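You operate a simulated robot arm through the tools that you are given. There is no shell and no other tool.

You run a simulated robot arm. Do the job below in one go: nothing can be reset, and whatever is moved stays where it is left.

## Task
Pug out a clay log, stop the mill and swing the nozzle cap shut.
Fine: open the cap and set the pointer knob to PUG first. Where these are worked on the way, their far stop is far enough and under half their travel is too little: nozzle cap.
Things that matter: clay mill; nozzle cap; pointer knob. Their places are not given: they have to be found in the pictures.

It is judged by the outcome, as a careful person would: the job done as asked, and still so three seconds after it is handed in. It fails if anything else is knocked over, pushed out of place, dropped, spilled or broken. Lids that push on must go on centred and level and be pressed home; caps that screw on are set level and turned clockwise until they are tight.

## Robot
A 7-joint arm with a two-finger parallel gripper, fixed in place. Base frame: the origin is at the foot of the arm, x ahead of it, y to its left, z up; the work surface is at about z = 720. Units: mm, degrees, N and s.
Its first joint turns from -149.0 to 149.0 degrees. Payload 3.5 kg.
The TCP is the grasp point between the finger pads, 23 mm short of the fingertips. In the tool frame z runs along the fingers and y along their closing line. Largest opening 94 mm; finger width 38, thickness 10; the body of the gripper, 54 by 96 mm, starts 39 mm behind the TCP.
Orientation is told as [roll, pitch, yaw] about the base's x, y, z axes, in that order, counted from this pose: with the fingers straight down and closing along the base's y, the tool's x points along the base's -x, its y along +y and its z along -z.

## Interface
- The arm moves only by the tool nudge_tool. Its argument "series" is a list of rows, each an object of numbers (a shift or turn left out is 0, a gripper value left out holds the last): "tx", "ty", "tz": the shift along the tool's x, y, z in units of 500 mm (1.0 is 500 mm); "wx", "wy", "wz": the turn, a rotation vector about the tool's x, y, z in units of 120 degrees (1.0 is 120 degrees); "claw": the finger opening in mm, from 0 to 94. In form: [{"tx": .., "ty": .., "tz": .., "wx": .., "wy": .., "wz": .., "claw": ..}, ...]. A call has 1 to 20 rows; each row is the pose to reach, as a shift and turn from the pose commanded when the call began, along the tool's axes at that moment. A call with a number of a shift or a turn outside -1 to 1 is refused whole. A row lasts 0.2 s, in which the tool goes at most 50 mm and 8.6 degrees; a call with a longer step from one row to the next is refused whole, and so is a gripper value outside its range. Where a pose cannot be reached the arm comes as near as it can. A force on the tool above 90 N (or 10 N above the force at the start of the call, whichever is more), or a blocked arm, ends the call early, and 0.2 s more pass. The fingers move at their own pace (about 153 mm/s each) and stop on an object; they squeeze with about 24 N. The grip force told is the motor's: it shows also when the fingers shut on nothing. Time passes only in rows, and 0.2 s behind the last, so rows that repeat a pose let the fingers close. It gives the time, the measured TCP pose, the force on the tool (base axes), the opening and the grip force at its end, in the units of the frame above (readings bear some noise), with the torque about the TCP (base axes, N m) and any sound that the robot's microphone picked up, and new pictures: "views" is both (left out), scene, wrist or none.
- Cameras (640 x 400 px; columns grow to the right, rows downward): "scene" is fixed at [51.3, -498.9, 1558.7]; the picture's right is [-0.22, -0.98, 0.00], its down [-0.51, 0.11, -0.85] and it looks along [0.83, -0.18, -0.52] (base axes); focal length 369 px, centre (320, 200). "wrist" rides on the gripper at [86, 16, -75] in the tool frame; the picture's right is [-0.18, 0.98, 0.00], its down [-0.58, -0.11, -0.81] and it looks along [-0.79, -0.15, 0.59] (tool axes); focal length 243 px, centre (320, 200).
- locate(camera, pixels): for up to 12 pixels [column, row] of the newest picture of that camera ("zoom" is the newest enlarged one), the place [x, y, z] in the base frame of the surface seen there, good to about 2 mm. The clock stands still meanwhile.
- enlarge(camera, box): a new picture of the part [left, top, right, bottom] of that camera's present view, enlarged. The clock stands still meanwhile.
- finish_job(): hands the job in; it is judged then, once.

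Leave the gripper open and the arm clear of the work at the hand-in unless told otherwise.

The tools are called after "Call:" as name(argument=value, ...) on one line, values as JSON. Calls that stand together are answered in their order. nudge_tool: Moves the arm, as the interface text tells. Its arguments: {"type":"object","properties":{"series":{"type":"array","items":{"type":"object","properties":{"tx":{"type":"number"},"ty":{"type":"number"},"tz":{"type":"number"},"wx":{"type":"number"},"wy":{"type":"number"},"wz":{"type":"number"},"claw":{"type":"number"}}}},"views":{"type":"string","enum":["both","scene","wrist","none"]}},"required":["series"]} The other tools are called the same way: locate (camera, pixels) gives the place of the surface under pixels of a picture; enlarge (camera, box) takes an enlarged picture of a part of a camera's view; finish_job () hands the job in.

At the start:

```text
clock: 0.0
ee_pos: [610.0, -913.0, 1268.8]
tool_rot: [0.0, 0.0, 0.0]
force: [0.2, 0.0, 0.1]
moment: [0.0, 0.03, 0.01]
opening: 93.9
grasp_force: 0.0
```

scene: 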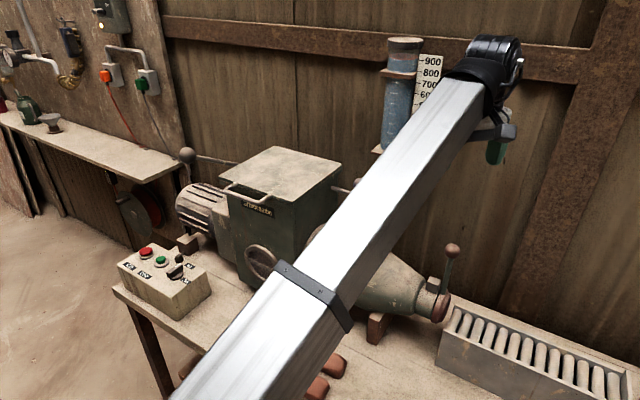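
wrist: 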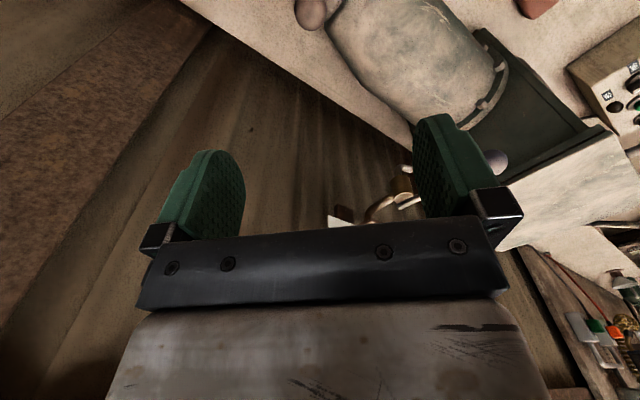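

I see a clay mill with a control box at about (165,280) in the scene picture and a nozzle with a lever at about (445,280). I'll enlarge both areas before moving.

Call:
enlarge(camera="scene", box=[100, 220, 240, 320])

Call:
enlarge(camera="scene", box=[350, 220, 510, 340])

Call:
locate(camera="scene", pixels=[[146, 252], [161, 260], [177, 260], [176, 271], [187, 155], [452, 249], [440, 300], [433, 286], [447, 275], [130, 266], [260, 260], [275, 170]])

```text
4.00 times, centred on (170, 270) of scene
```

zoom: 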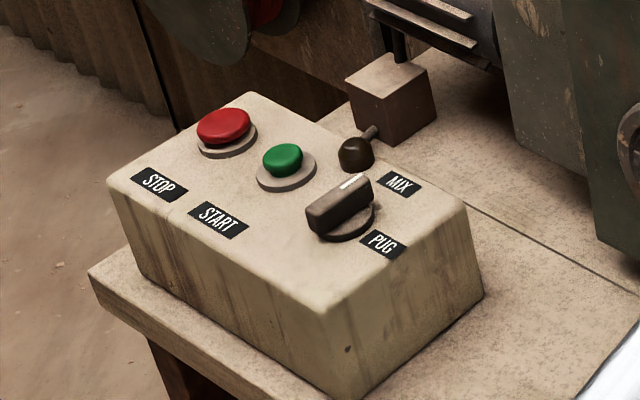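

```text
3.33 times, centred on (430, 280) of scene
```

zoom: 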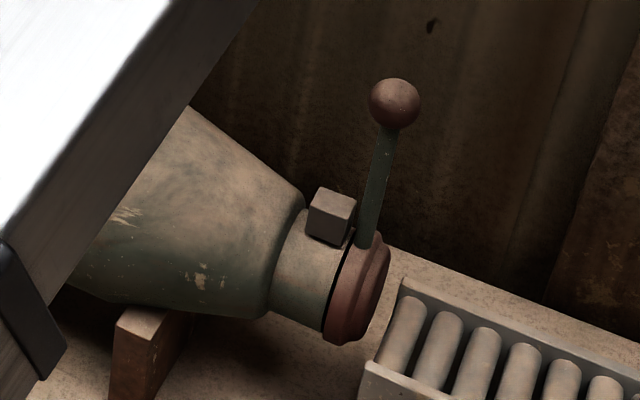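

```text
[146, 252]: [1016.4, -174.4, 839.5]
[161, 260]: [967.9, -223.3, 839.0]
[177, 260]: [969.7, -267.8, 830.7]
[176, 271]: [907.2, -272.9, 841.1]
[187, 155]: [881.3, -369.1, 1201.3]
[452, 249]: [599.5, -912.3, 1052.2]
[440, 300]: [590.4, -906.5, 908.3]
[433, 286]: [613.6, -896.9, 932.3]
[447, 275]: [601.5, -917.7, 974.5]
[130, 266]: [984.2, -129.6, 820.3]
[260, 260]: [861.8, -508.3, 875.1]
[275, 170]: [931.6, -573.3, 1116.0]
```

The knob's white mark points toward MIX. STOP and START sit to its left. The arm hides the mill, so I'll move it at the same height toward +y to open up the view.

Call:
nudge_tool(series=[{"ty": 0.09, "tz": -0.01}, {"ty": 0.18, "tz": -0.02}, {"ty": 0.27, "tz": -0.03}, {"ty": 0.36, "tz": -0.04}, {"ty": 0.45, "tz": -0.05}, {"ty": 0.54, "tz": -0.06}, {"ty": 0.63, "tz": -0.06}, {"ty": 0.72, "tz": -0.06}, {"ty": 0.81, "tz": -0.06}, {"ty": 0.9, "tz": -0.06}, {"ty": 0.99, "tz": -0.06}])

```text
clock: 2.2
ee_pos: [637.5, -489.4, 1247.3]
tool_rot: [-3.7, -4.5, 2.0]
force: [-6.6, -18.4, -3.4]
moment: [1.56, -0.89, 2.06]
opening: 93.8
grasp_force: 0.1
out of reach, approached as far as the arm can: row 2, 3, 4, 5, 6, 7, 8, 9, 10, 11
stopped in row 11: the force on the tool passed its limit at 112 N (the readings are from after the stop); the commanded pose is now the measured one
```

scene: 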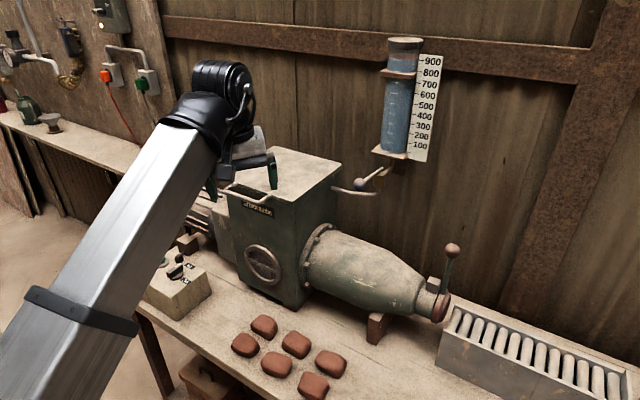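
wrist: 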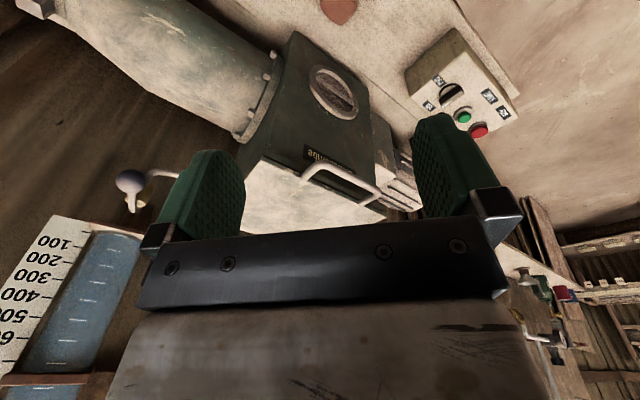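

The call stopped on a force spike. I need to see what the tool may be touching before moving again.

Call:
enlarge(camera="scene", box=[160, 100, 320, 220])

Call:
locate(camera="scene", pixels=[[247, 198], [230, 187], [273, 180], [214, 190], [340, 160], [272, 150], [362, 184], [320, 193], [452, 249], [433, 286], [441, 300], [300, 270]])

Call:
locate(camera="wrist", pixels=[[340, 185], [378, 190], [450, 90], [463, 117], [479, 131], [330, 90], [130, 182], [40, 8]])

```text
3.33 times, centred on (240, 160) of scene
```

zoom: 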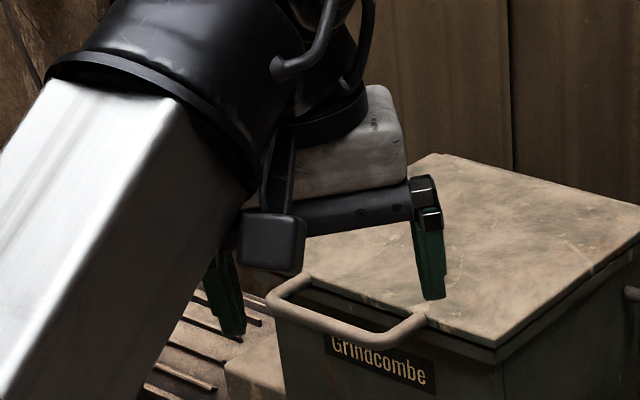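

```text
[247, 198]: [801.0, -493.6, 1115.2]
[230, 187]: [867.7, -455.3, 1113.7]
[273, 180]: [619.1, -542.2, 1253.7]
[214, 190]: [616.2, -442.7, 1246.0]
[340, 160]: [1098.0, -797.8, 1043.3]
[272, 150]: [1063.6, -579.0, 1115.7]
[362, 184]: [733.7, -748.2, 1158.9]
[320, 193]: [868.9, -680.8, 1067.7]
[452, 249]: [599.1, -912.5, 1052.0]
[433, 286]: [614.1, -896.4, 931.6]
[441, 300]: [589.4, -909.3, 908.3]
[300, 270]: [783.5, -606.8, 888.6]
```

```text
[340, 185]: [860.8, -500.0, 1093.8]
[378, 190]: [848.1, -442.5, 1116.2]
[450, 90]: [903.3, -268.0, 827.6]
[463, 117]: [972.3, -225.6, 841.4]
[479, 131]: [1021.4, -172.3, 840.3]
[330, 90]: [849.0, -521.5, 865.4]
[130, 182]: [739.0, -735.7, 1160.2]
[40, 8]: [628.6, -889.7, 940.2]
```

Nothing is touching the tool. The stop looks like a joint limit. The view is clear now, so I'll study the nozzle cap and the knob.

Call:
enlarge(camera="scene", box=[400, 230, 480, 330])

Call:
locate(camera="zoom", pixels=[[320, 200]])

Call:
enlarge(camera="wrist", box=[380, 20, 540, 140])

```text
4.00 times, centred on (440, 280) of scene
```

zoom: 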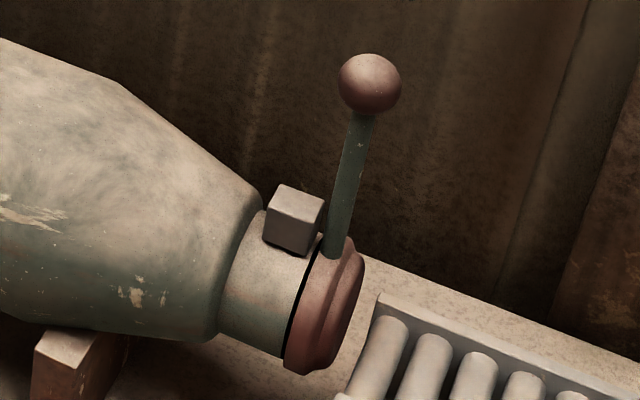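

```text
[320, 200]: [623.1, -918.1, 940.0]
```

```text
3.33 times, centred on (460, 80) of wrist
```

zoom: 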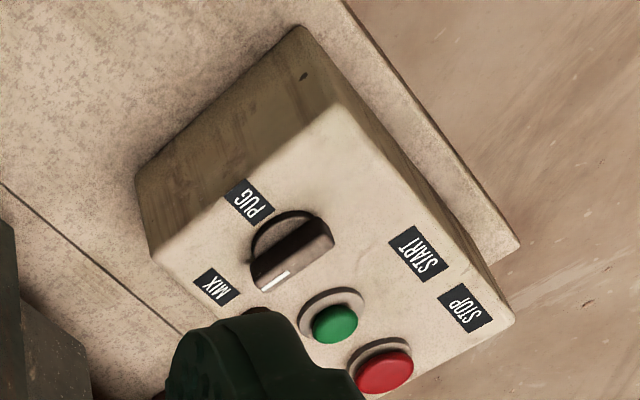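

I'll find the mill's axis from points on the barrel and hopper, and locate the cap's details.

Call:
enlarge(camera="scene", box=[400, 230, 480, 330])

Call:
locate(camera="zoom", pixels=[[292, 205], [285, 235], [310, 240], [330, 240], [345, 250], [300, 300], [330, 300], [350, 310], [300, 365], [345, 180], [370, 80], [240, 290]])

Call:
locate(camera="scene", pixels=[[330, 226], [345, 260], [385, 258], [400, 290], [340, 165], [290, 205], [305, 300], [240, 275], [380, 310], [440, 340], [620, 380], [460, 310]])

```text
4.00 times, centred on (440, 280) of scene
```

zoom: 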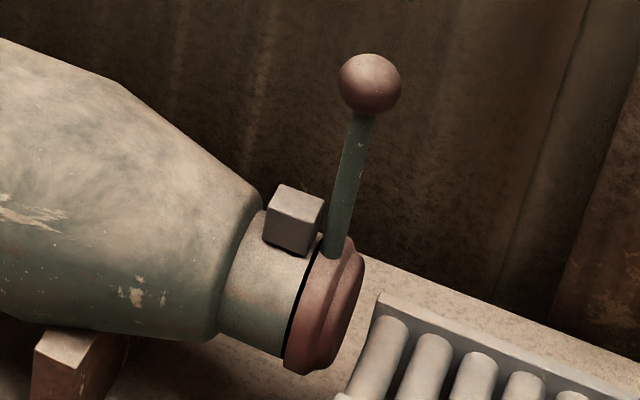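

```text
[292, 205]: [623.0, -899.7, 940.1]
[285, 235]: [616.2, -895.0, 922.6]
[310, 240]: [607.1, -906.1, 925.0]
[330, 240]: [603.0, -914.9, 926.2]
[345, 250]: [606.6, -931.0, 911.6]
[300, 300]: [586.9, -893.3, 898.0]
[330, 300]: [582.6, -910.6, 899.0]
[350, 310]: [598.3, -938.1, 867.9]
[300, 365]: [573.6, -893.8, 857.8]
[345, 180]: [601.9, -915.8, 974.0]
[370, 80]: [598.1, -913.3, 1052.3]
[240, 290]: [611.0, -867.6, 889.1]
```

```text
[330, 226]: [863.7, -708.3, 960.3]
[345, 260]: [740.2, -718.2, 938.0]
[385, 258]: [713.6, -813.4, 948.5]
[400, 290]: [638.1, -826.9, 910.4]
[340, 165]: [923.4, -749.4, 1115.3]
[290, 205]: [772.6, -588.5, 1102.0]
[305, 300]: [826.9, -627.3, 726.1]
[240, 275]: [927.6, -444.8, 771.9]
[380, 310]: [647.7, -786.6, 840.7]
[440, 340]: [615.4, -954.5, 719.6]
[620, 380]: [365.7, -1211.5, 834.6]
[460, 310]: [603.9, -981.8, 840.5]
```

The mill axis runs roughly along (-0.68, -0.73). The cap's disc centre is near (612, -918, 890), with a vertical lever up to a ball at about (602, -914, 1052). A small block sits behind the lever. I'll bring the wrist camera to the outer side of the nozzle to see how the cap is hinged.

Call:
nudge_tool(series=[{"tx": 0.04, "ty": -0.066, "tz": 0.021, "wx": -0.0016, "wy": 0.003, "wz": -0.0136}, {"tx": 0.08, "ty": -0.133, "tz": 0.042, "wx": -0.0032, "wy": 0.0063, "wz": -0.027}, {"tx": 0.12, "ty": -0.199, "tz": 0.063, "wx": -0.0048, "wy": 0.0094, "wz": -0.041}, {"tx": 0.16, "ty": -0.265, "tz": 0.084, "wx": -0.0064, "wy": 0.0126, "wz": -0.054}, {"tx": 0.2, "ty": -0.332, "tz": 0.105, "wx": -0.008, "wy": 0.0157, "wz": -0.068}, {"tx": 0.24, "ty": -0.398, "tz": 0.126, "wx": -0.0096, "wy": 0.0189, "wz": -0.081}, {"tx": 0.28, "ty": -0.464, "tz": 0.147, "wx": -0.0112, "wy": 0.022, "wz": -0.095}, {"tx": 0.32, "ty": -0.531, "tz": 0.168, "wx": -0.0129, "wy": 0.025, "wz": -0.109}, {"tx": 0.36, "ty": -0.597, "tz": 0.19, "wx": -0.0145, "wy": 0.028, "wz": -0.122}, {"tx": 0.4, "ty": -0.664, "tz": 0.211, "wx": -0.016, "wy": 0.0314, "wz": -0.136}, {"tx": 0.44, "ty": -0.73, "tz": 0.232, "wx": -0.0177, "wy": 0.0346, "wz": -0.149}, {"tx": 0.48, "ty": -0.796, "tz": 0.253, "wx": -0.0193, "wy": 0.0377, "wz": -0.163}, {"tx": 0.52, "ty": -0.863, "tz": 0.274, "wx": -0.0209, "wy": 0.041, "wz": -0.176}, {"tx": 0.559, "ty": -0.929, "tz": 0.295, "wx": -0.0225, "wy": 0.044, "wz": -0.19}, {"tx": 0.559, "ty": -0.929, "tz": 0.295, "wx": -0.0225, "wy": 0.044, "wz": -0.19}])

```text
clock: 5.4
ee_pos: [382.2, -971.2, 1105.9]
tool_rot: [-1.4, 2.0, 24.3]
force: [0.9, -0.1, 0.0]
moment: [-0.01, 0.02, 0.01]
opening: 94.1
grasp_force: 0.0
```

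scene: 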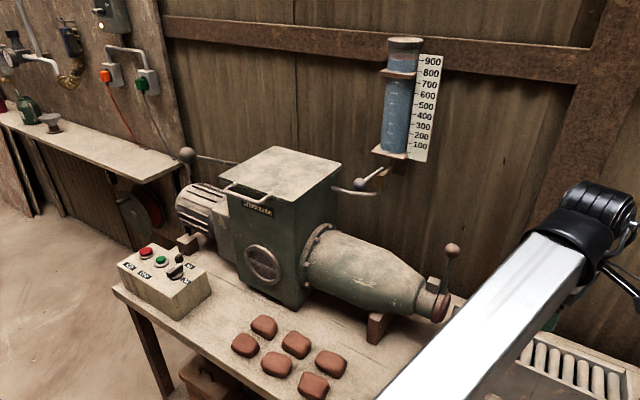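
wrist: 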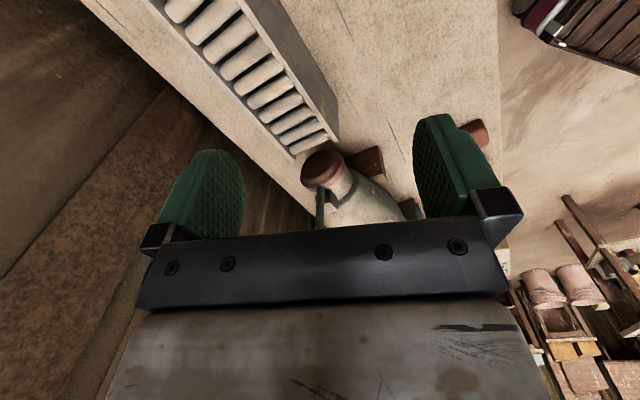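

The cap is visible in the wrist picture near (325,175), upside down. I'll enlarge it.

Call:
enlarge(camera="wrist", box=[280, 120, 400, 230])

Call:
enlarge(camera="scene", box=[140, 130, 300, 230])

```text
3.64 times, centred on (340, 175) of wrist
```

zoom: 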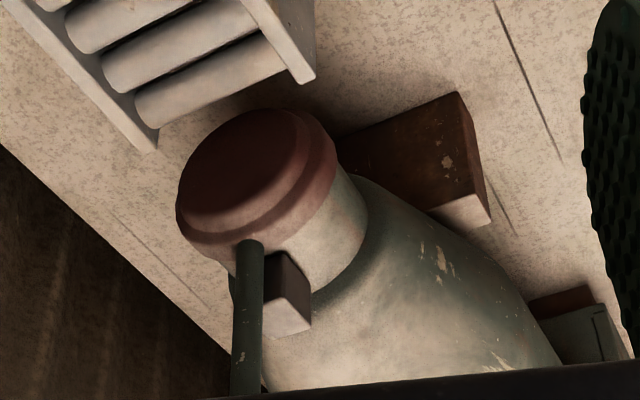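

```text
4.00 times, centred on (220, 180) of scene
```

zoom: 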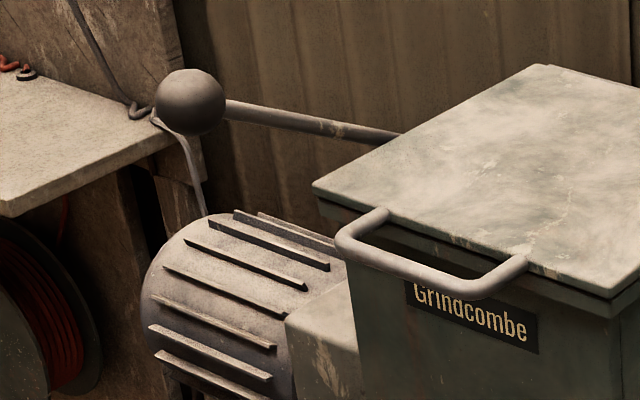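

The cap is a disc with the lever at its top edge, and the block behind it looks like a hinge. I'll measure these points and the ball, to see which way it hinges.

Call:
locate(camera="wrist", pixels=[[318, 169.5], [310, 164], [326, 161], [318, 180.5], [321, 189], [320, 205], [330, 209], [336, 204], [325, 200], [330, 190], [306, 178], [345, 195]])

Call:
locate(camera="scene", pixels=[[452, 244], [446, 249], [458, 249], [452, 256], [449, 263], [446, 275]])

```text
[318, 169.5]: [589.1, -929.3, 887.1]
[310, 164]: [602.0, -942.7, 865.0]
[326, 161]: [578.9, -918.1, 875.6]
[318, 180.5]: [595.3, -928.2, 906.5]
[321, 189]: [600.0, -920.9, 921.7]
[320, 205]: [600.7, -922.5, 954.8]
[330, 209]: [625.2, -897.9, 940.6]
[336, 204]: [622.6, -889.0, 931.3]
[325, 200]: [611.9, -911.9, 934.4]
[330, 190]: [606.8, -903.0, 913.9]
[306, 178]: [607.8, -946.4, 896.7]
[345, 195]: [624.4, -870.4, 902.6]
```

```text
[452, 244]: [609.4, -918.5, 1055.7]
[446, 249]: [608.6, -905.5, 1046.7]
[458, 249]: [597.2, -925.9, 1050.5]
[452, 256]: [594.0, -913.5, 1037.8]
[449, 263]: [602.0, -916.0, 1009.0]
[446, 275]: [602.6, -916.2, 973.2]
```

The block sits right behind the lever along the axis, so the cap probably flips up about a hinge in the block when the lever is pushed toward the barrel. I'll hover above the ball with the fingers closing across the mill axis, so the ball can pivot between the pads.

Call:
nudge_tool(series=[{"tx": -0.04, "ty": -0.008, "tz": -0.03, "wz": -0.027, "wy": -0.003, "wx": -0.001}, {"tx": -0.12, "ty": -0.024, "tz": -0.06, "wz": -0.054, "wy": -0.006, "wx": -0.002}, {"tx": -0.2, "ty": -0.04, "tz": -0.085, "wz": -0.081, "wy": -0.009, "wx": -0.004}, {"tx": -0.28, "ty": -0.056, "tz": -0.102, "wz": -0.108, "wy": -0.012, "wx": -0.005}, {"tx": -0.36, "ty": -0.073, "tz": -0.102, "wz": -0.135, "wy": -0.015, "wx": -0.007}, {"tx": -0.42, "ty": -0.085, "tz": -0.102, "wz": -0.162, "wy": -0.018, "wx": -0.008}, {"tx": -0.452, "ty": -0.0916, "tz": -0.102, "wz": -0.189, "wy": -0.019, "wx": -0.0083}, {"tx": -0.452, "ty": -0.0916, "tz": -0.102, "wz": -0.189, "wy": -0.019, "wx": -0.0083}])

```text
clock: 7.2
ee_pos: [607.0, -917.6, 1151.1]
tool_rot: [-0.1, -0.1, 47.0]
force: [0.8, -0.1, -0.7]
moment: [-0.01, 0.02, 0.04]
opening: 93.9
grasp_force: 0.0
```

scene: 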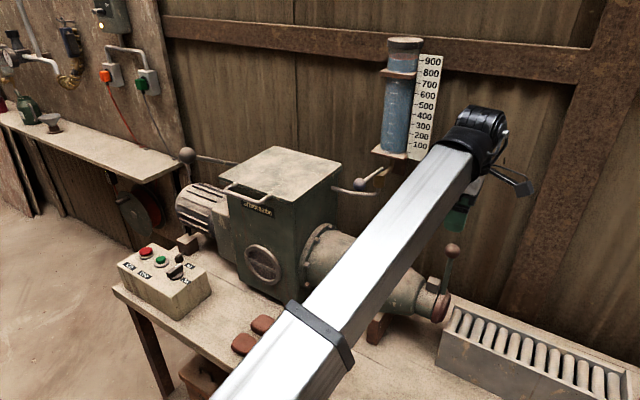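
wrist: 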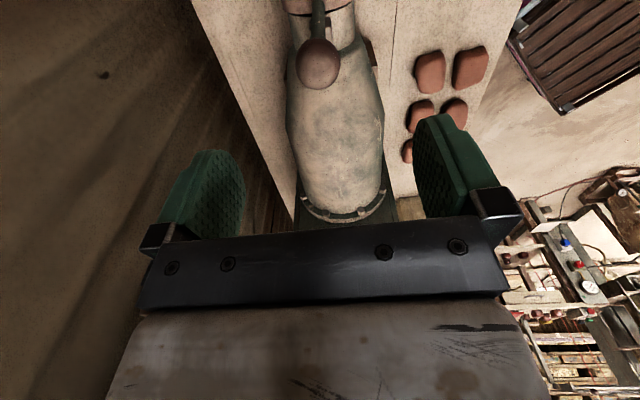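

I reached the hover pose exactly. The ball shows at (320,62) in the wrist picture, so I'll refine its position.

Call:
locate(camera="wrist", pixels=[[320, 62], [302, 62], [338, 62], [320, 45], [320, 80], [318, 20]])

Call:
locate(camera="scene", pixels=[[452, 249], [446, 249], [458, 249], [452, 244], [452, 255]])

```text
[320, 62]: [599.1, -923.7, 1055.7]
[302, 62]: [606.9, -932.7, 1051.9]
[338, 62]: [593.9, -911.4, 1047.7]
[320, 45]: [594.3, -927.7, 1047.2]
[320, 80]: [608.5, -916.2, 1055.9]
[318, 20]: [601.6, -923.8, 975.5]
```

```text
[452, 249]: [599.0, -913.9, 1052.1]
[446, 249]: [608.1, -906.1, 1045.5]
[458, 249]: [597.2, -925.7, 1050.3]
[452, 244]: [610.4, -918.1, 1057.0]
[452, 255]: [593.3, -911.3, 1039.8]
```

The ball's centre is about (605, -919, 1044), right below the tool. I'll go down 102 mm with the fingers open, then close on it.

Call:
nudge_tool(series=[{"tz": 0.06}, {"tz": 0.12}, {"tz": 0.17}, {"tz": 0.204}, {"tz": 0.204, "claw": 20}, {"tz": 0.204, "claw": 20}, {"tz": 0.204, "claw": 20}])

```text
clock: 8.8
ee_pos: [606.5, -919.0, 1050.8]
tool_rot: [-0.1, -0.1, 47.0]
force: [-0.7, 0.6, -3.0]
moment: [0.09, 0.1, 0.04]
opening: 33.4
grasp_force: 45.0
```

scene: 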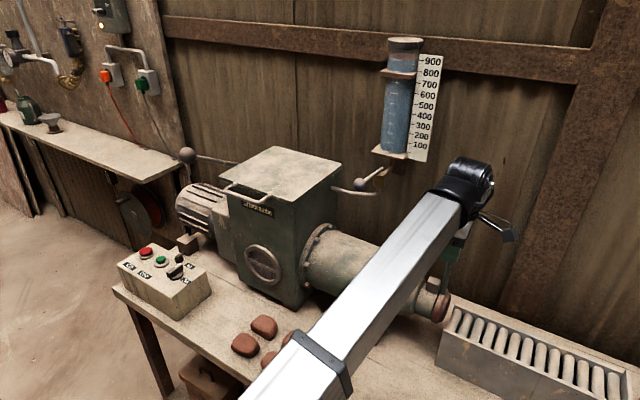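
wrist: 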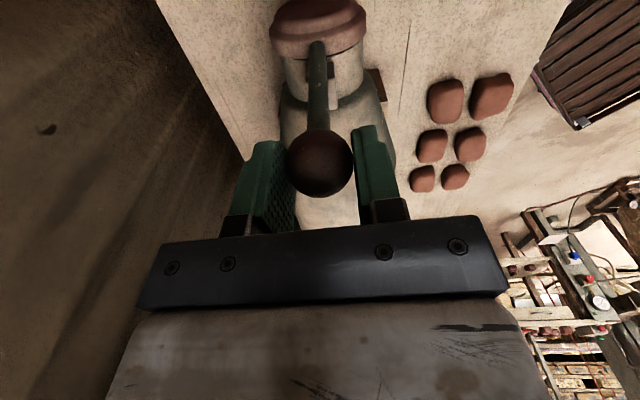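

The ball is held (33 mm wide). I'll try a small 10 mm pull toward the barrel (tool -x) to feel whether it swings that way.

Call:
nudge_tool(series=[{"tx": -0.008}, {"tx": -0.016}, {"tx": -0.024}, {"tx": -0.024}])

```text
clock: 9.8
ee_pos: [614.2, -911.6, 1050.3]
tool_rot: [0.0, 0.1, 46.9]
force: [-22.7, -23.6, -0.3]
moment: [-0.25, 0.24, 0.05]
opening: 33.5
grasp_force: 44.6
```

scene: 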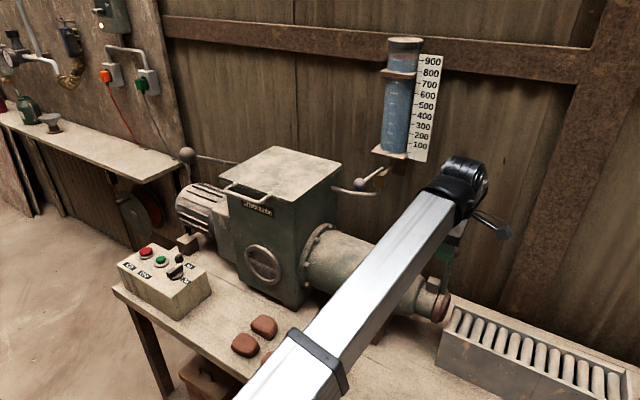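
wrist: 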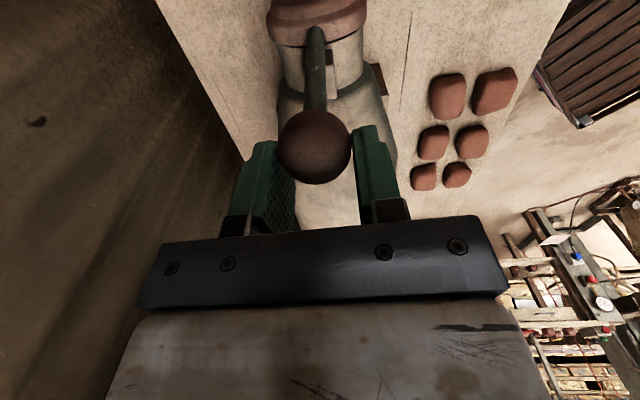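

The axial pull met about 33 N and the ball slid between the pads, so it doesn't hinge that way. I'll go back and try a small sideways move (tool +y).

Call:
nudge_tool(series=[{"tx": 0.012}, {"tx": 0.022}, {"tx": 0.022}], views="none")

Call:
nudge_tool(series=[{"ty": 0.008}, {"ty": 0.016}, {"ty": 0.024}, {"ty": 0.024}])

```text
clock: 10.6
ee_pos: [608.5, -916.6, 1051.5]
tool_rot: [-0.1, -0.2, 47.0]
force: [16.1, 14.8, 0.7]
moment: [0.76, -0.82, 0.01]
opening: 33.3
grasp_force: 44.7
```

```text
clock: 11.6
ee_pos: [599.8, -907.5, 1051.5]
tool_rot: [0.1, 0.0, 47.0]
force: [8.9, 5.8, -4.5]
moment: [-0.32, -0.07, 0.23]
opening: 33.1
grasp_force: 45.1
```

scene: 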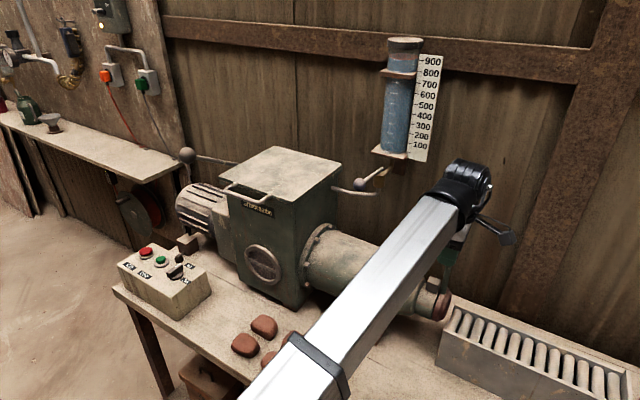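
wrist: 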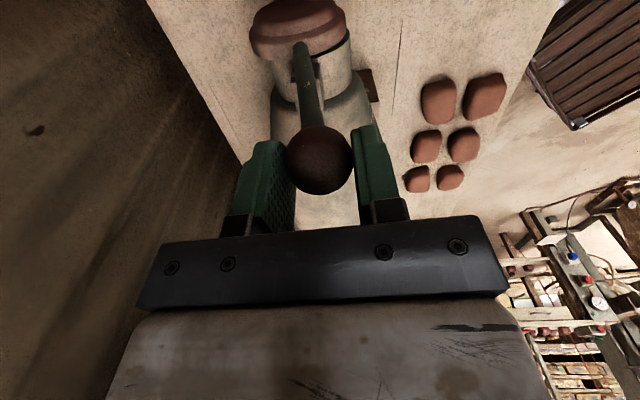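

It moves freely sideways: the cap swings in its own plane about a pin at the block. The ball follows an arc toward the base about roughly z = 928. I'll follow it, turning the tool about its x axis with the lever.

Call:
nudge_tool(series=[{"ty": 0.017, "tz": 0.0024, "wx": 0.0333}, {"ty": 0.034, "tz": 0.006, "wx": 0.0667}, {"ty": 0.05, "tz": 0.0106, "wx": 0.1}, {"ty": 0.0664, "tz": 0.0166, "wx": 0.1333}, {"ty": 0.0822, "tz": 0.0236, "wx": 0.1667}, {"ty": 0.0972, "tz": 0.0316, "wx": 0.2}, {"ty": 0.0972, "tz": 0.0316, "wx": 0.2}])

```text
clock: 13.2
ee_pos: [566.5, -875.6, 1035.7]
tool_rot: [-24.2, -0.1, 47.2]
force: [16.9, 12.2, -11.6]
moment: [0.04, 0.46, -0.16]
opening: 33.4
grasp_force: 44.6
```

scene: 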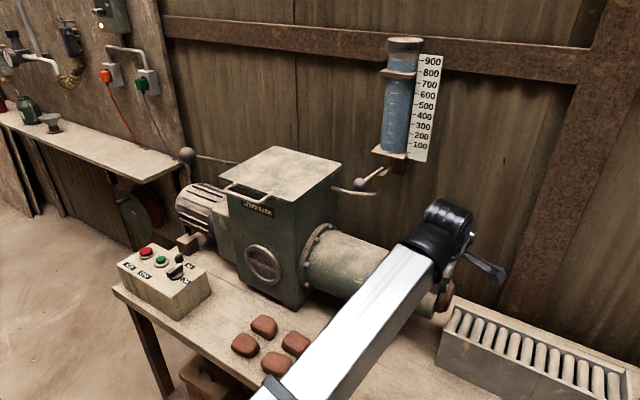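
wrist: 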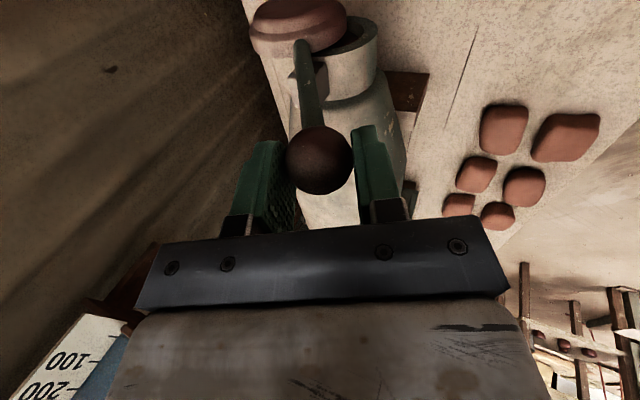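

The cap is moving off the mouth, about 30° so far with modest forces. I'll continue along the same arc, easing the tool slightly to relax the side load.

Call:
nudge_tool(series=[{"tx": -0.004, "ty": 0.017, "tz": 0.0064, "wx": 0.0333}, {"tx": -0.008, "ty": 0.034, "tz": 0.01, "wx": 0.0667}, {"tx": -0.008, "ty": 0.05, "tz": 0.0146, "wx": 0.1}, {"tx": -0.008, "ty": 0.0664, "tz": 0.0206, "wx": 0.1333}, {"tx": -0.008, "ty": 0.0822, "tz": 0.0276, "wx": 0.1667}, {"tx": -0.008, "ty": 0.0972, "tz": 0.0356, "wx": 0.2}, {"tx": -0.008, "ty": 0.0972, "tz": 0.0356, "wx": 0.2}])

```text
clock: 14.8
ee_pos: [538.0, -848.9, 999.4]
tool_rot: [-48.1, -0.1, 46.9]
force: [-16.9, 4.6, 8.2]
moment: [-0.23, 0.65, -0.59]
opening: 33.1
grasp_force: 44.6
```

scene: 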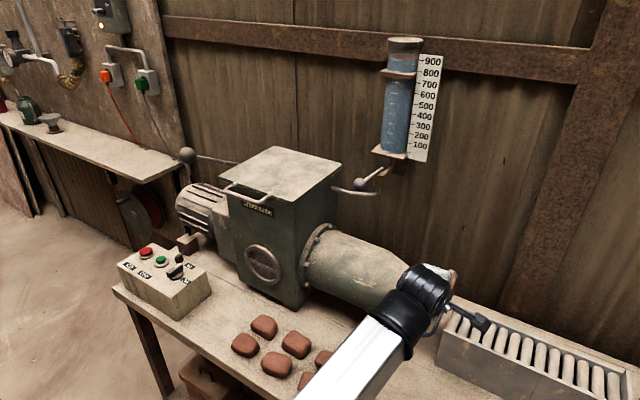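
wrist: 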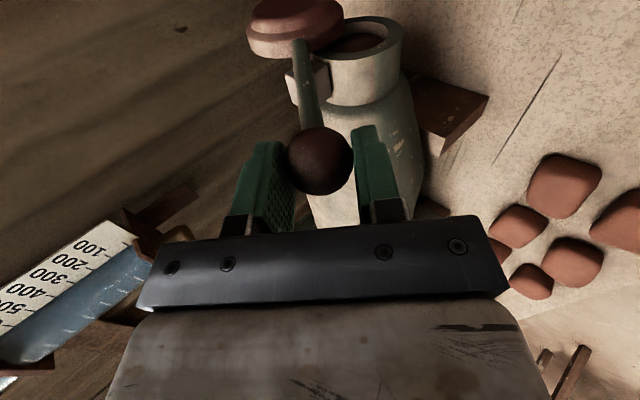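

The mouth is now mostly uncovered, about 54° open. I'll keep going along the arc toward its stop.

Call:
nudge_tool(series=[{"tx": 0.002, "ty": 0.017, "tz": 0.0024, "wx": 0.0333}, {"tx": 0.002, "ty": 0.034, "tz": 0.006, "wx": 0.0667}, {"tx": 0.002, "ty": 0.05, "tz": 0.0106, "wx": 0.1}, {"tx": 0.002, "ty": 0.0664, "tz": 0.0166, "wx": 0.1333}, {"tx": 0.002, "ty": 0.0822, "tz": 0.0236, "wx": 0.1667}, {"tx": 0.002, "ty": 0.0972, "tz": 0.0316, "wx": 0.2}, {"tx": 0.002, "ty": 0.0972, "tz": 0.0316, "wx": 0.2}])

```text
clock: 16.4
ee_pos: [523.2, -835.3, 951.8]
tool_rot: [-72.0, -0.1, 47.0]
force: [-12.5, 6.3, -1.0]
moment: [0.28, 0.27, -0.15]
opening: 33.0
grasp_force: 44.7
```

scene: 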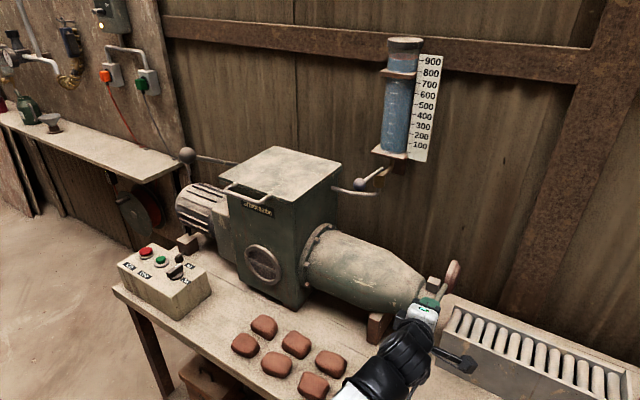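
wrist: 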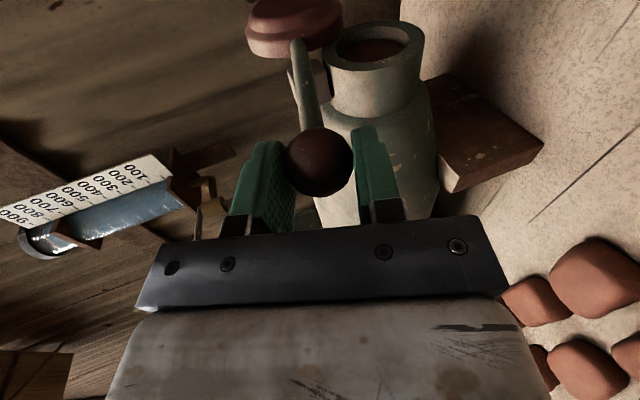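

It's about 78° open with low force and the mouth is fully clear. I'll continue in smaller steps to find the stop.

Call:
nudge_tool(series=[{"ty": 0.0085, "tz": 0.0011, "wx": 0.0167}, {"ty": 0.017, "tz": 0.0024, "wx": 0.0333}, {"ty": 0.0255, "tz": 0.004, "wx": 0.05}, {"ty": 0.034, "tz": 0.006, "wx": 0.0667}, {"ty": 0.034, "tz": 0.006, "wx": 0.0667}], views="none")

```text
clock: 17.6
ee_pos: [521.7, -831.8, 935.5]
tool_rot: [-80.1, -0.1, 47.0]
force: [-8.7, 3.8, 0.3]
moment: [0.1, 0.1, 0.13]
opening: 33.2
grasp_force: 44.5
```

Call:
nudge_tool(series=[{"ty": 0.0085, "tz": 0.0011, "wx": 0.0167}, {"ty": 0.017, "tz": 0.0024, "wx": 0.0333}, {"ty": 0.0255, "tz": 0.004, "wx": 0.05}, {"ty": 0.034, "tz": 0.006, "wx": 0.0667}, {"ty": 0.034, "tz": 0.006, "wx": 0.0667}])

```text
clock: 18.8
ee_pos: [523.0, -833.9, 918.0]
tool_rot: [-88.1, 0.0, 47.0]
force: [-6.6, -5.4, -3.3]
moment: [0.27, 0.22, 0.22]
opening: 33.1
grasp_force: 44.7
```

scene: 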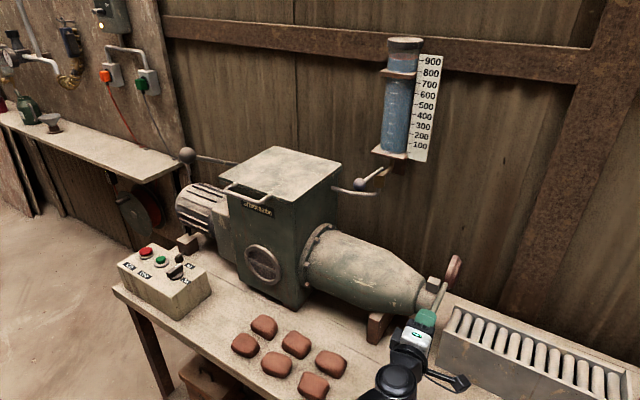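
wrist: 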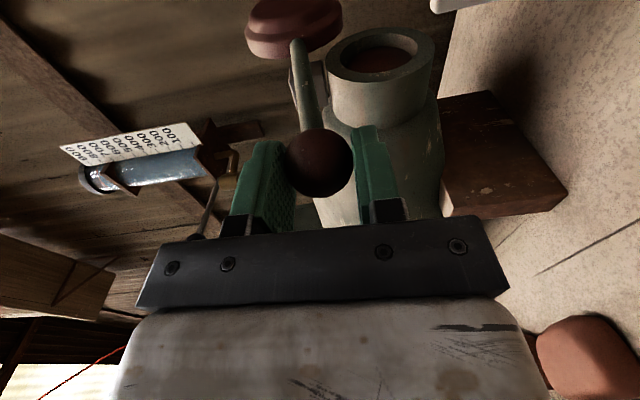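

It's about 94° and still moving freely. Before tilting further I'll check clearance over the bricks below the wrist.

Call:
locate(camera="scene", pixels=[[331, 362], [313, 385], [297, 344], [277, 363], [264, 325], [244, 345], [455, 268], [437, 300], [300, 390]])

Call:
enlarge(camera="scene", box=[370, 230, 490, 400])

```text
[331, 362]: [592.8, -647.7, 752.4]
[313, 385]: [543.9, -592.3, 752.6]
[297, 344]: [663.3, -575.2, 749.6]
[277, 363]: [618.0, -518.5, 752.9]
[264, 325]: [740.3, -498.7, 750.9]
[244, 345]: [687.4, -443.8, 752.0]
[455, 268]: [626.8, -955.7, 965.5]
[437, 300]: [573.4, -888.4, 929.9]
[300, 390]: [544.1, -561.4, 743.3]
```

```text
2.35 times, centred on (430, 315) of scene
```

zoom: 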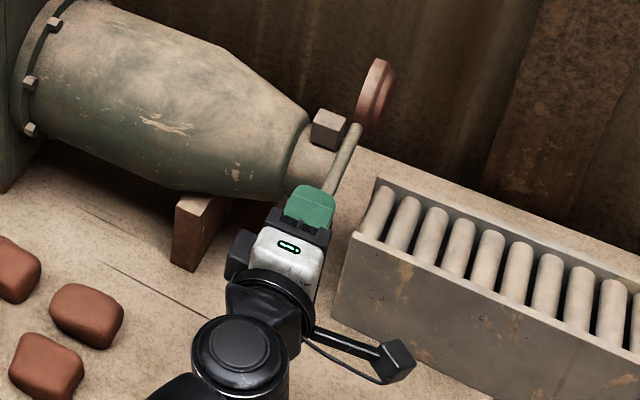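

The wrist is clear of the bricks. I'll go on in small steps to find the stop.

Call:
nudge_tool(series=[{"ty": 0.0085, "tz": 0.0011, "wx": 0.0167}, {"ty": 0.017, "tz": 0.0024, "wx": 0.0333}, {"ty": 0.0255, "tz": 0.004, "wx": 0.05}, {"ty": 0.0255, "tz": 0.004, "wx": 0.05}], views="none")

```text
clock: 19.8
ee_pos: [522.2, -833.2, 917.0]
tool_rot: [-88.1, -0.1, 46.8]
force: [-5.0, -11.4, -1.9]
moment: [0.17, 0.16, -0.07]
opening: 33.1
grasp_force: 45.0
out of reach, approached as far as the arm can: row 1, 2, 3, 4
```

The arm can't tilt further. I'll try translating the ball downward without tilting to see whether the lever has more travel.

Call:
nudge_tool(series=[{"ty": 0.01}, {"ty": 0.02, "tz": 0.001}, {"ty": 0.03, "tz": 0.003}, {"ty": 0.03, "tz": 0.003}])

```text
clock: 20.8
ee_pos: [522.3, -832.7, 907.8]
tool_rot: [-87.8, -0.4, 46.7]
force: [0.1, -32.6, 59.2]
moment: [-0.02, -0.25, 0.34]
opening: 32.5
grasp_force: 45.3
```

scene: 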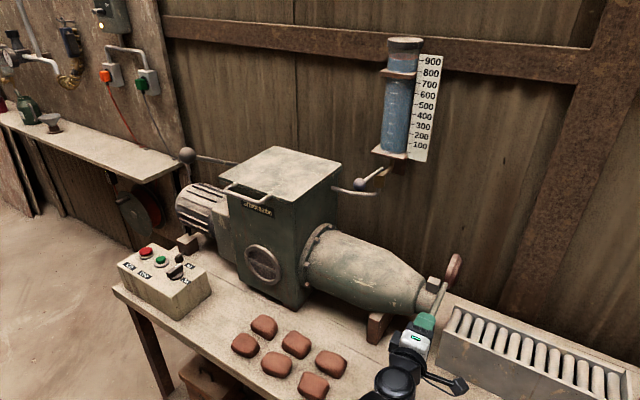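
wrist: 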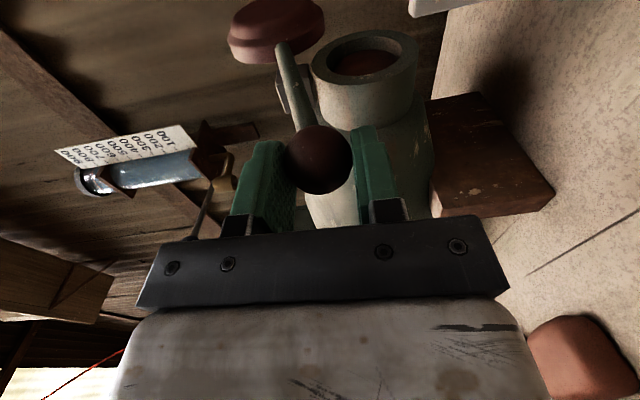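

The force rose to 59 N upward, so the far stop is reached at about 97°. I'll relax the load, open the fingers, and back straight off along the tool axis.

Call:
nudge_tool(series=[{"ty": -0.01}, {"ty": -0.014}, {"ty": -0.014, "claw": 94}, {"ty": -0.014, "claw": 94}, {"ty": -0.014, "tz": -0.06}, {"ty": -0.014, "tz": -0.14}, {"ty": -0.014, "tz": -0.2}])

```text
clock: 22.4
ee_pos: [450.1, -762.6, 913.1]
tool_rot: [-87.8, -0.2, 47.0]
force: [-0.2, 0.1, -0.1]
moment: [0.03, 0.02, 0.0]
opening: 94.0
grasp_force: 0.0
```

scene: 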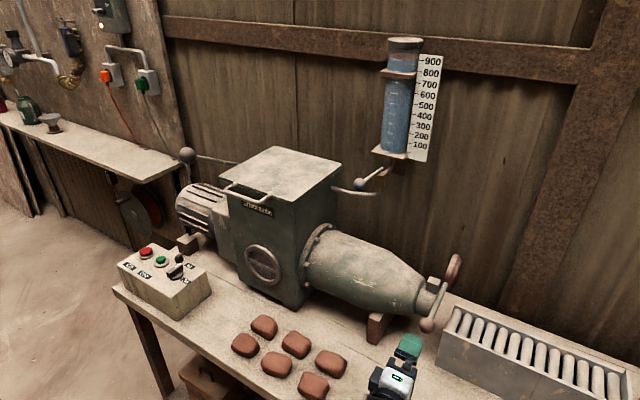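
wrist: 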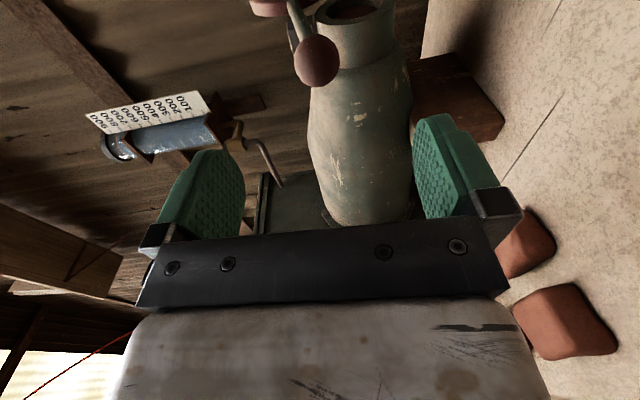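

The cap stays open by itself, with the ball at about (427,325) and the cap up beside the mouth. Next is the knob, so I'll enlarge the control box and locate its features.

Call:
enlarge(camera="scene", box=[110, 230, 220, 320])

Call:
locate(camera="scene", pixels=[[146, 251], [161, 259.5], [176, 269], [170, 274], [180, 264], [179, 258], [190, 266], [186, 281], [173, 280], [195, 275], [165, 292], [205, 265]])

```text
4.44 times, centred on (165, 275) of scene
```

zoom: 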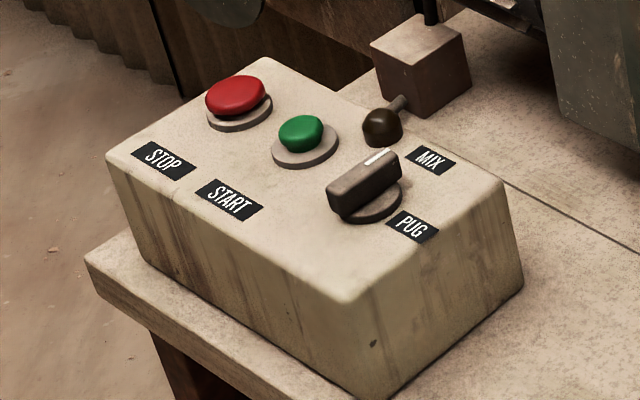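

```text
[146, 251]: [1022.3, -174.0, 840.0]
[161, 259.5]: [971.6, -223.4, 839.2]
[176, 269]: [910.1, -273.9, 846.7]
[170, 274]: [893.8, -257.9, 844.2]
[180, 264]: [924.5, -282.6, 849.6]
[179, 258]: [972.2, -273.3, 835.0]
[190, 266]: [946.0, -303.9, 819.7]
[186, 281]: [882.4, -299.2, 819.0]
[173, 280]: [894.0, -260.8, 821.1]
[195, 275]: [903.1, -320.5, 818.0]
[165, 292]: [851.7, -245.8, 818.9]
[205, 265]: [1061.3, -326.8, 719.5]
```

The pointer's marked end is at (924,-283) toward MIX at (946,-304). PUG is at (882,-299), about 90° clockwise from above. I'll check clearances around the box, namely the motor and the black ball.

Call:
locate(camera="scene", pixels=[[205, 195], [190, 205], [200, 225], [225, 210], [187, 156], [183, 250], [180, 240], [200, 240], [215, 185], [230, 195], [181, 210], [150, 245]])

Call:
enlarge(camera="scene", box=[150, 225, 230, 295])

```text
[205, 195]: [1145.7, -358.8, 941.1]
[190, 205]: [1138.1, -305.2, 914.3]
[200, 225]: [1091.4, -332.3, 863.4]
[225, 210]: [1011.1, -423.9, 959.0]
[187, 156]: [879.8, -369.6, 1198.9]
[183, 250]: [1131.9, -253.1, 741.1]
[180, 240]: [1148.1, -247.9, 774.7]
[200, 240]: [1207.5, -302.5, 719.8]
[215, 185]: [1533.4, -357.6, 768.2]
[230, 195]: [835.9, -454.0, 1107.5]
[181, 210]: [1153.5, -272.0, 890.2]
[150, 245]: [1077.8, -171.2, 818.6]
```

```text
5.71 times, centred on (190, 260) of scene
```

zoom: 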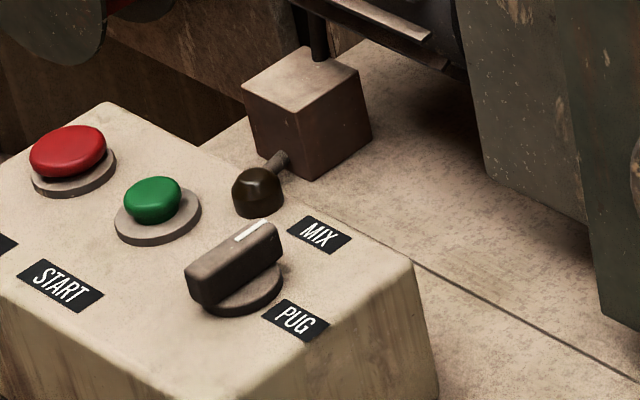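

The dark dome with a short stem is a separate toggle near the knob, and I must not touch it. I'll measure it and the big ball lever above the motor.

Call:
locate(camera="zoom", pixels=[[258, 190], [245, 195], [270, 180], [280, 162], [286, 154], [264, 212], [240, 260], [195, 275], [275, 235], [240, 300], [200, 297], [278, 285]])

Call:
locate(camera="scene", pixels=[[187, 150], [200, 158], [215, 161], [230, 163], [236, 165], [330, 190], [375, 193], [385, 170]])

```text
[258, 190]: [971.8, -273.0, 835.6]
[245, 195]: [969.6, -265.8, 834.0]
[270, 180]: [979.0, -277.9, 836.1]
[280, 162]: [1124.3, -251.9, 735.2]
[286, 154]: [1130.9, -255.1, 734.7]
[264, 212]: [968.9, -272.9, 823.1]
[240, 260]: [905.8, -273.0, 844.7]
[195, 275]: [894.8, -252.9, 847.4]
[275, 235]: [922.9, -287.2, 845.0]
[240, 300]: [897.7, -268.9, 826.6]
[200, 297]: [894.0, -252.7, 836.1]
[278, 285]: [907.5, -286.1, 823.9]
```

```text
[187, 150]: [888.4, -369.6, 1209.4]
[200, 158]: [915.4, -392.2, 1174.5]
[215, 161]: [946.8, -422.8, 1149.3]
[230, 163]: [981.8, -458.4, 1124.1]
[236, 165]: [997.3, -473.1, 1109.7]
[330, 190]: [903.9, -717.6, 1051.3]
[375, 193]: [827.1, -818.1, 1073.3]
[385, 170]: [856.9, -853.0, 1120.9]
```

The dome sits at (972,-273,836), about 60 mm from the knob. The big ball lever is at (882,-370,1200). Next I'll raise the tool and turn it back to vertical, well clear of the mill.

Call:
nudge_tool(series=[{"tx": -0.009, "ty": -0.03, "tz": -0.001, "wx": -0.06}, {"tx": -0.017, "ty": -0.06, "tz": -0.002, "wx": -0.12}, {"tx": -0.026, "ty": -0.09, "tz": -0.004, "wx": -0.18}, {"tx": -0.035, "ty": -0.12, "tz": -0.005, "wx": -0.24}, {"tx": -0.043, "ty": -0.15, "tz": -0.006, "wx": -0.3}, {"tx": -0.052, "ty": -0.18, "tz": -0.007, "wx": -0.36}, {"tx": -0.061, "ty": -0.21, "tz": -0.009, "wx": -0.42}, {"tx": -0.07, "ty": -0.24, "tz": -0.01, "wx": -0.48}, {"tx": -0.078, "ty": -0.26, "tz": -0.011, "wx": -0.54}, {"tx": -0.087, "ty": -0.28, "tz": -0.012, "wx": -0.6}, {"tx": -0.095, "ty": -0.29, "tz": -0.014, "wx": -0.66}, {"tx": -0.104, "ty": -0.294, "tz": -0.015, "wx": -0.72}, {"tx": -0.104, "ty": -0.294, "tz": -0.015, "wx": -0.732}], views="scene")

```text
clock: 25.2
ee_pos: [485.1, -724.8, 1060.0]
tool_rot: [0.0, 0.0, 47.0]
force: [0.7, -0.4, -1.0]
moment: [0.02, -0.03, 0.03]
opening: 93.8
grasp_force: 0.1
```

scene: 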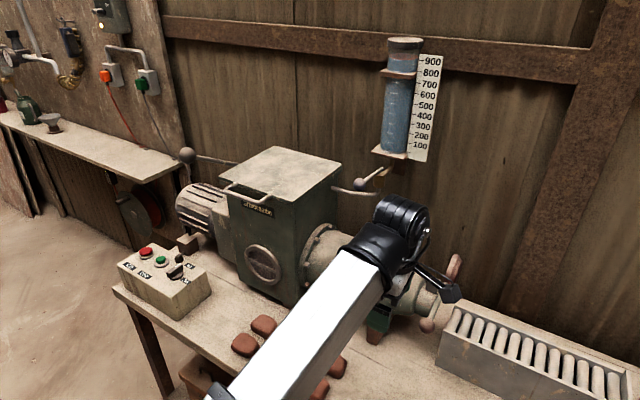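

The tool is vertical at (485,-725,1060). I'll now swing toward the control box at the same height, staying in front of the hopper and turning the yaw to 0.

Call:
nudge_tool(series=[{"tx": -0.069, "ty": 0.029, "tz": 0.003, "wz": 0.033, "claw": 60}, {"tx": -0.139, "ty": 0.059, "tz": 0.006, "wz": 0.066}, {"tx": -0.208, "ty": 0.088, "tz": 0.01, "wz": 0.098}, {"tx": -0.278, "ty": 0.118, "tz": 0.013, "wz": 0.131}, {"tx": -0.347, "ty": 0.147, "tz": 0.017, "wz": 0.163}, {"tx": -0.416, "ty": 0.177, "tz": 0.02, "wz": 0.196}, {"tx": -0.486, "ty": 0.206, "tz": 0.023, "wz": 0.229}, {"tx": -0.555, "ty": 0.235, "tz": 0.027, "wz": 0.261}, {"tx": -0.625, "ty": 0.265, "tz": 0.03, "wz": 0.294}, {"tx": -0.694, "ty": 0.294, "tz": 0.033, "wz": 0.327}, {"tx": -0.764, "ty": 0.324, "tz": 0.037, "wz": 0.359}, {"tx": -0.833, "ty": 0.353, "tz": 0.04, "wz": 0.392}, {"tx": -0.833, "ty": 0.353, "tz": 0.04, "wz": 0.392}])

```text
clock: 28.0
ee_pos: [640.9, -299.6, 1039.1]
tool_rot: [-0.4, -0.5, 0.3]
force: [9.9, -39.5, -55.0]
moment: [2.48, -4.41, 3.62]
opening: 60.0
grasp_force: 0.2
```

scene: 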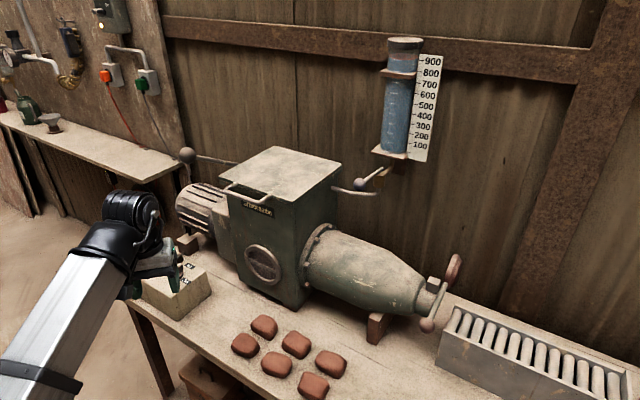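
wrist: 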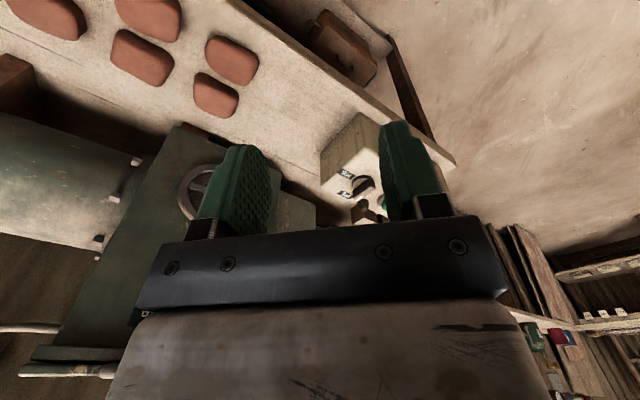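

The force reading is high (about 68 N) with nothing outside near the hand. The wrist camera's bracket is probably pressing on the arm's own link at this yaw. I'll turn back in place to yaw 90 and check that the force disappears.

Call:
nudge_tool(series=[{"wz": -0.06}, {"wz": -0.12}, {"wz": -0.18}, {"wz": -0.24}, {"wz": -0.3}, {"wz": -0.36}, {"wz": -0.42}, {"wz": -0.48}, {"wz": -0.54}, {"wz": -0.6}, {"wz": -0.66}, {"wz": -0.72}, {"wz": -0.75}])

```text
clock: 30.8
ee_pos: [638.5, -299.9, 1039.1]
tool_rot: [-0.2, 0.1, 90.0]
force: [-0.4, -1.1, 0.3]
moment: [0.0, 0.04, 0.0]
opening: 59.8
grasp_force: 0.0
```

scene: 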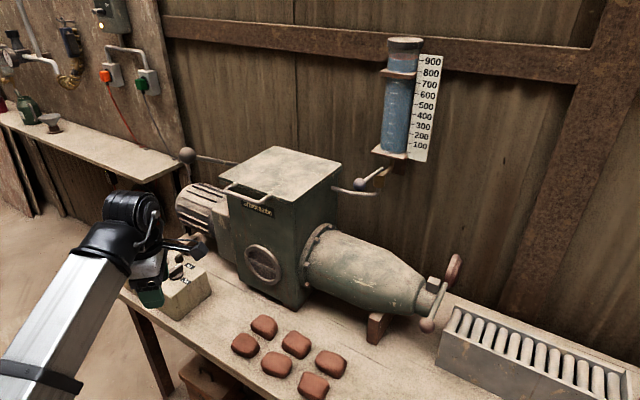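
wrist: 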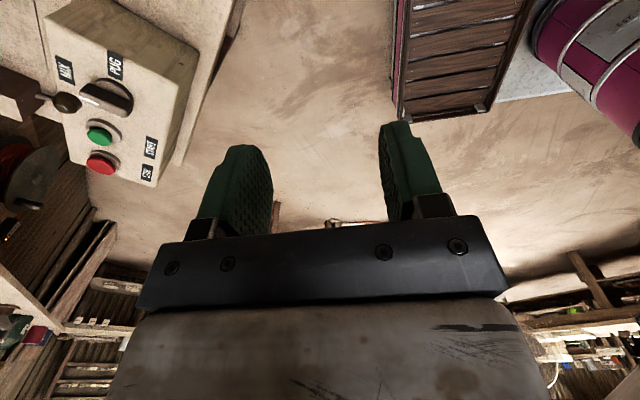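

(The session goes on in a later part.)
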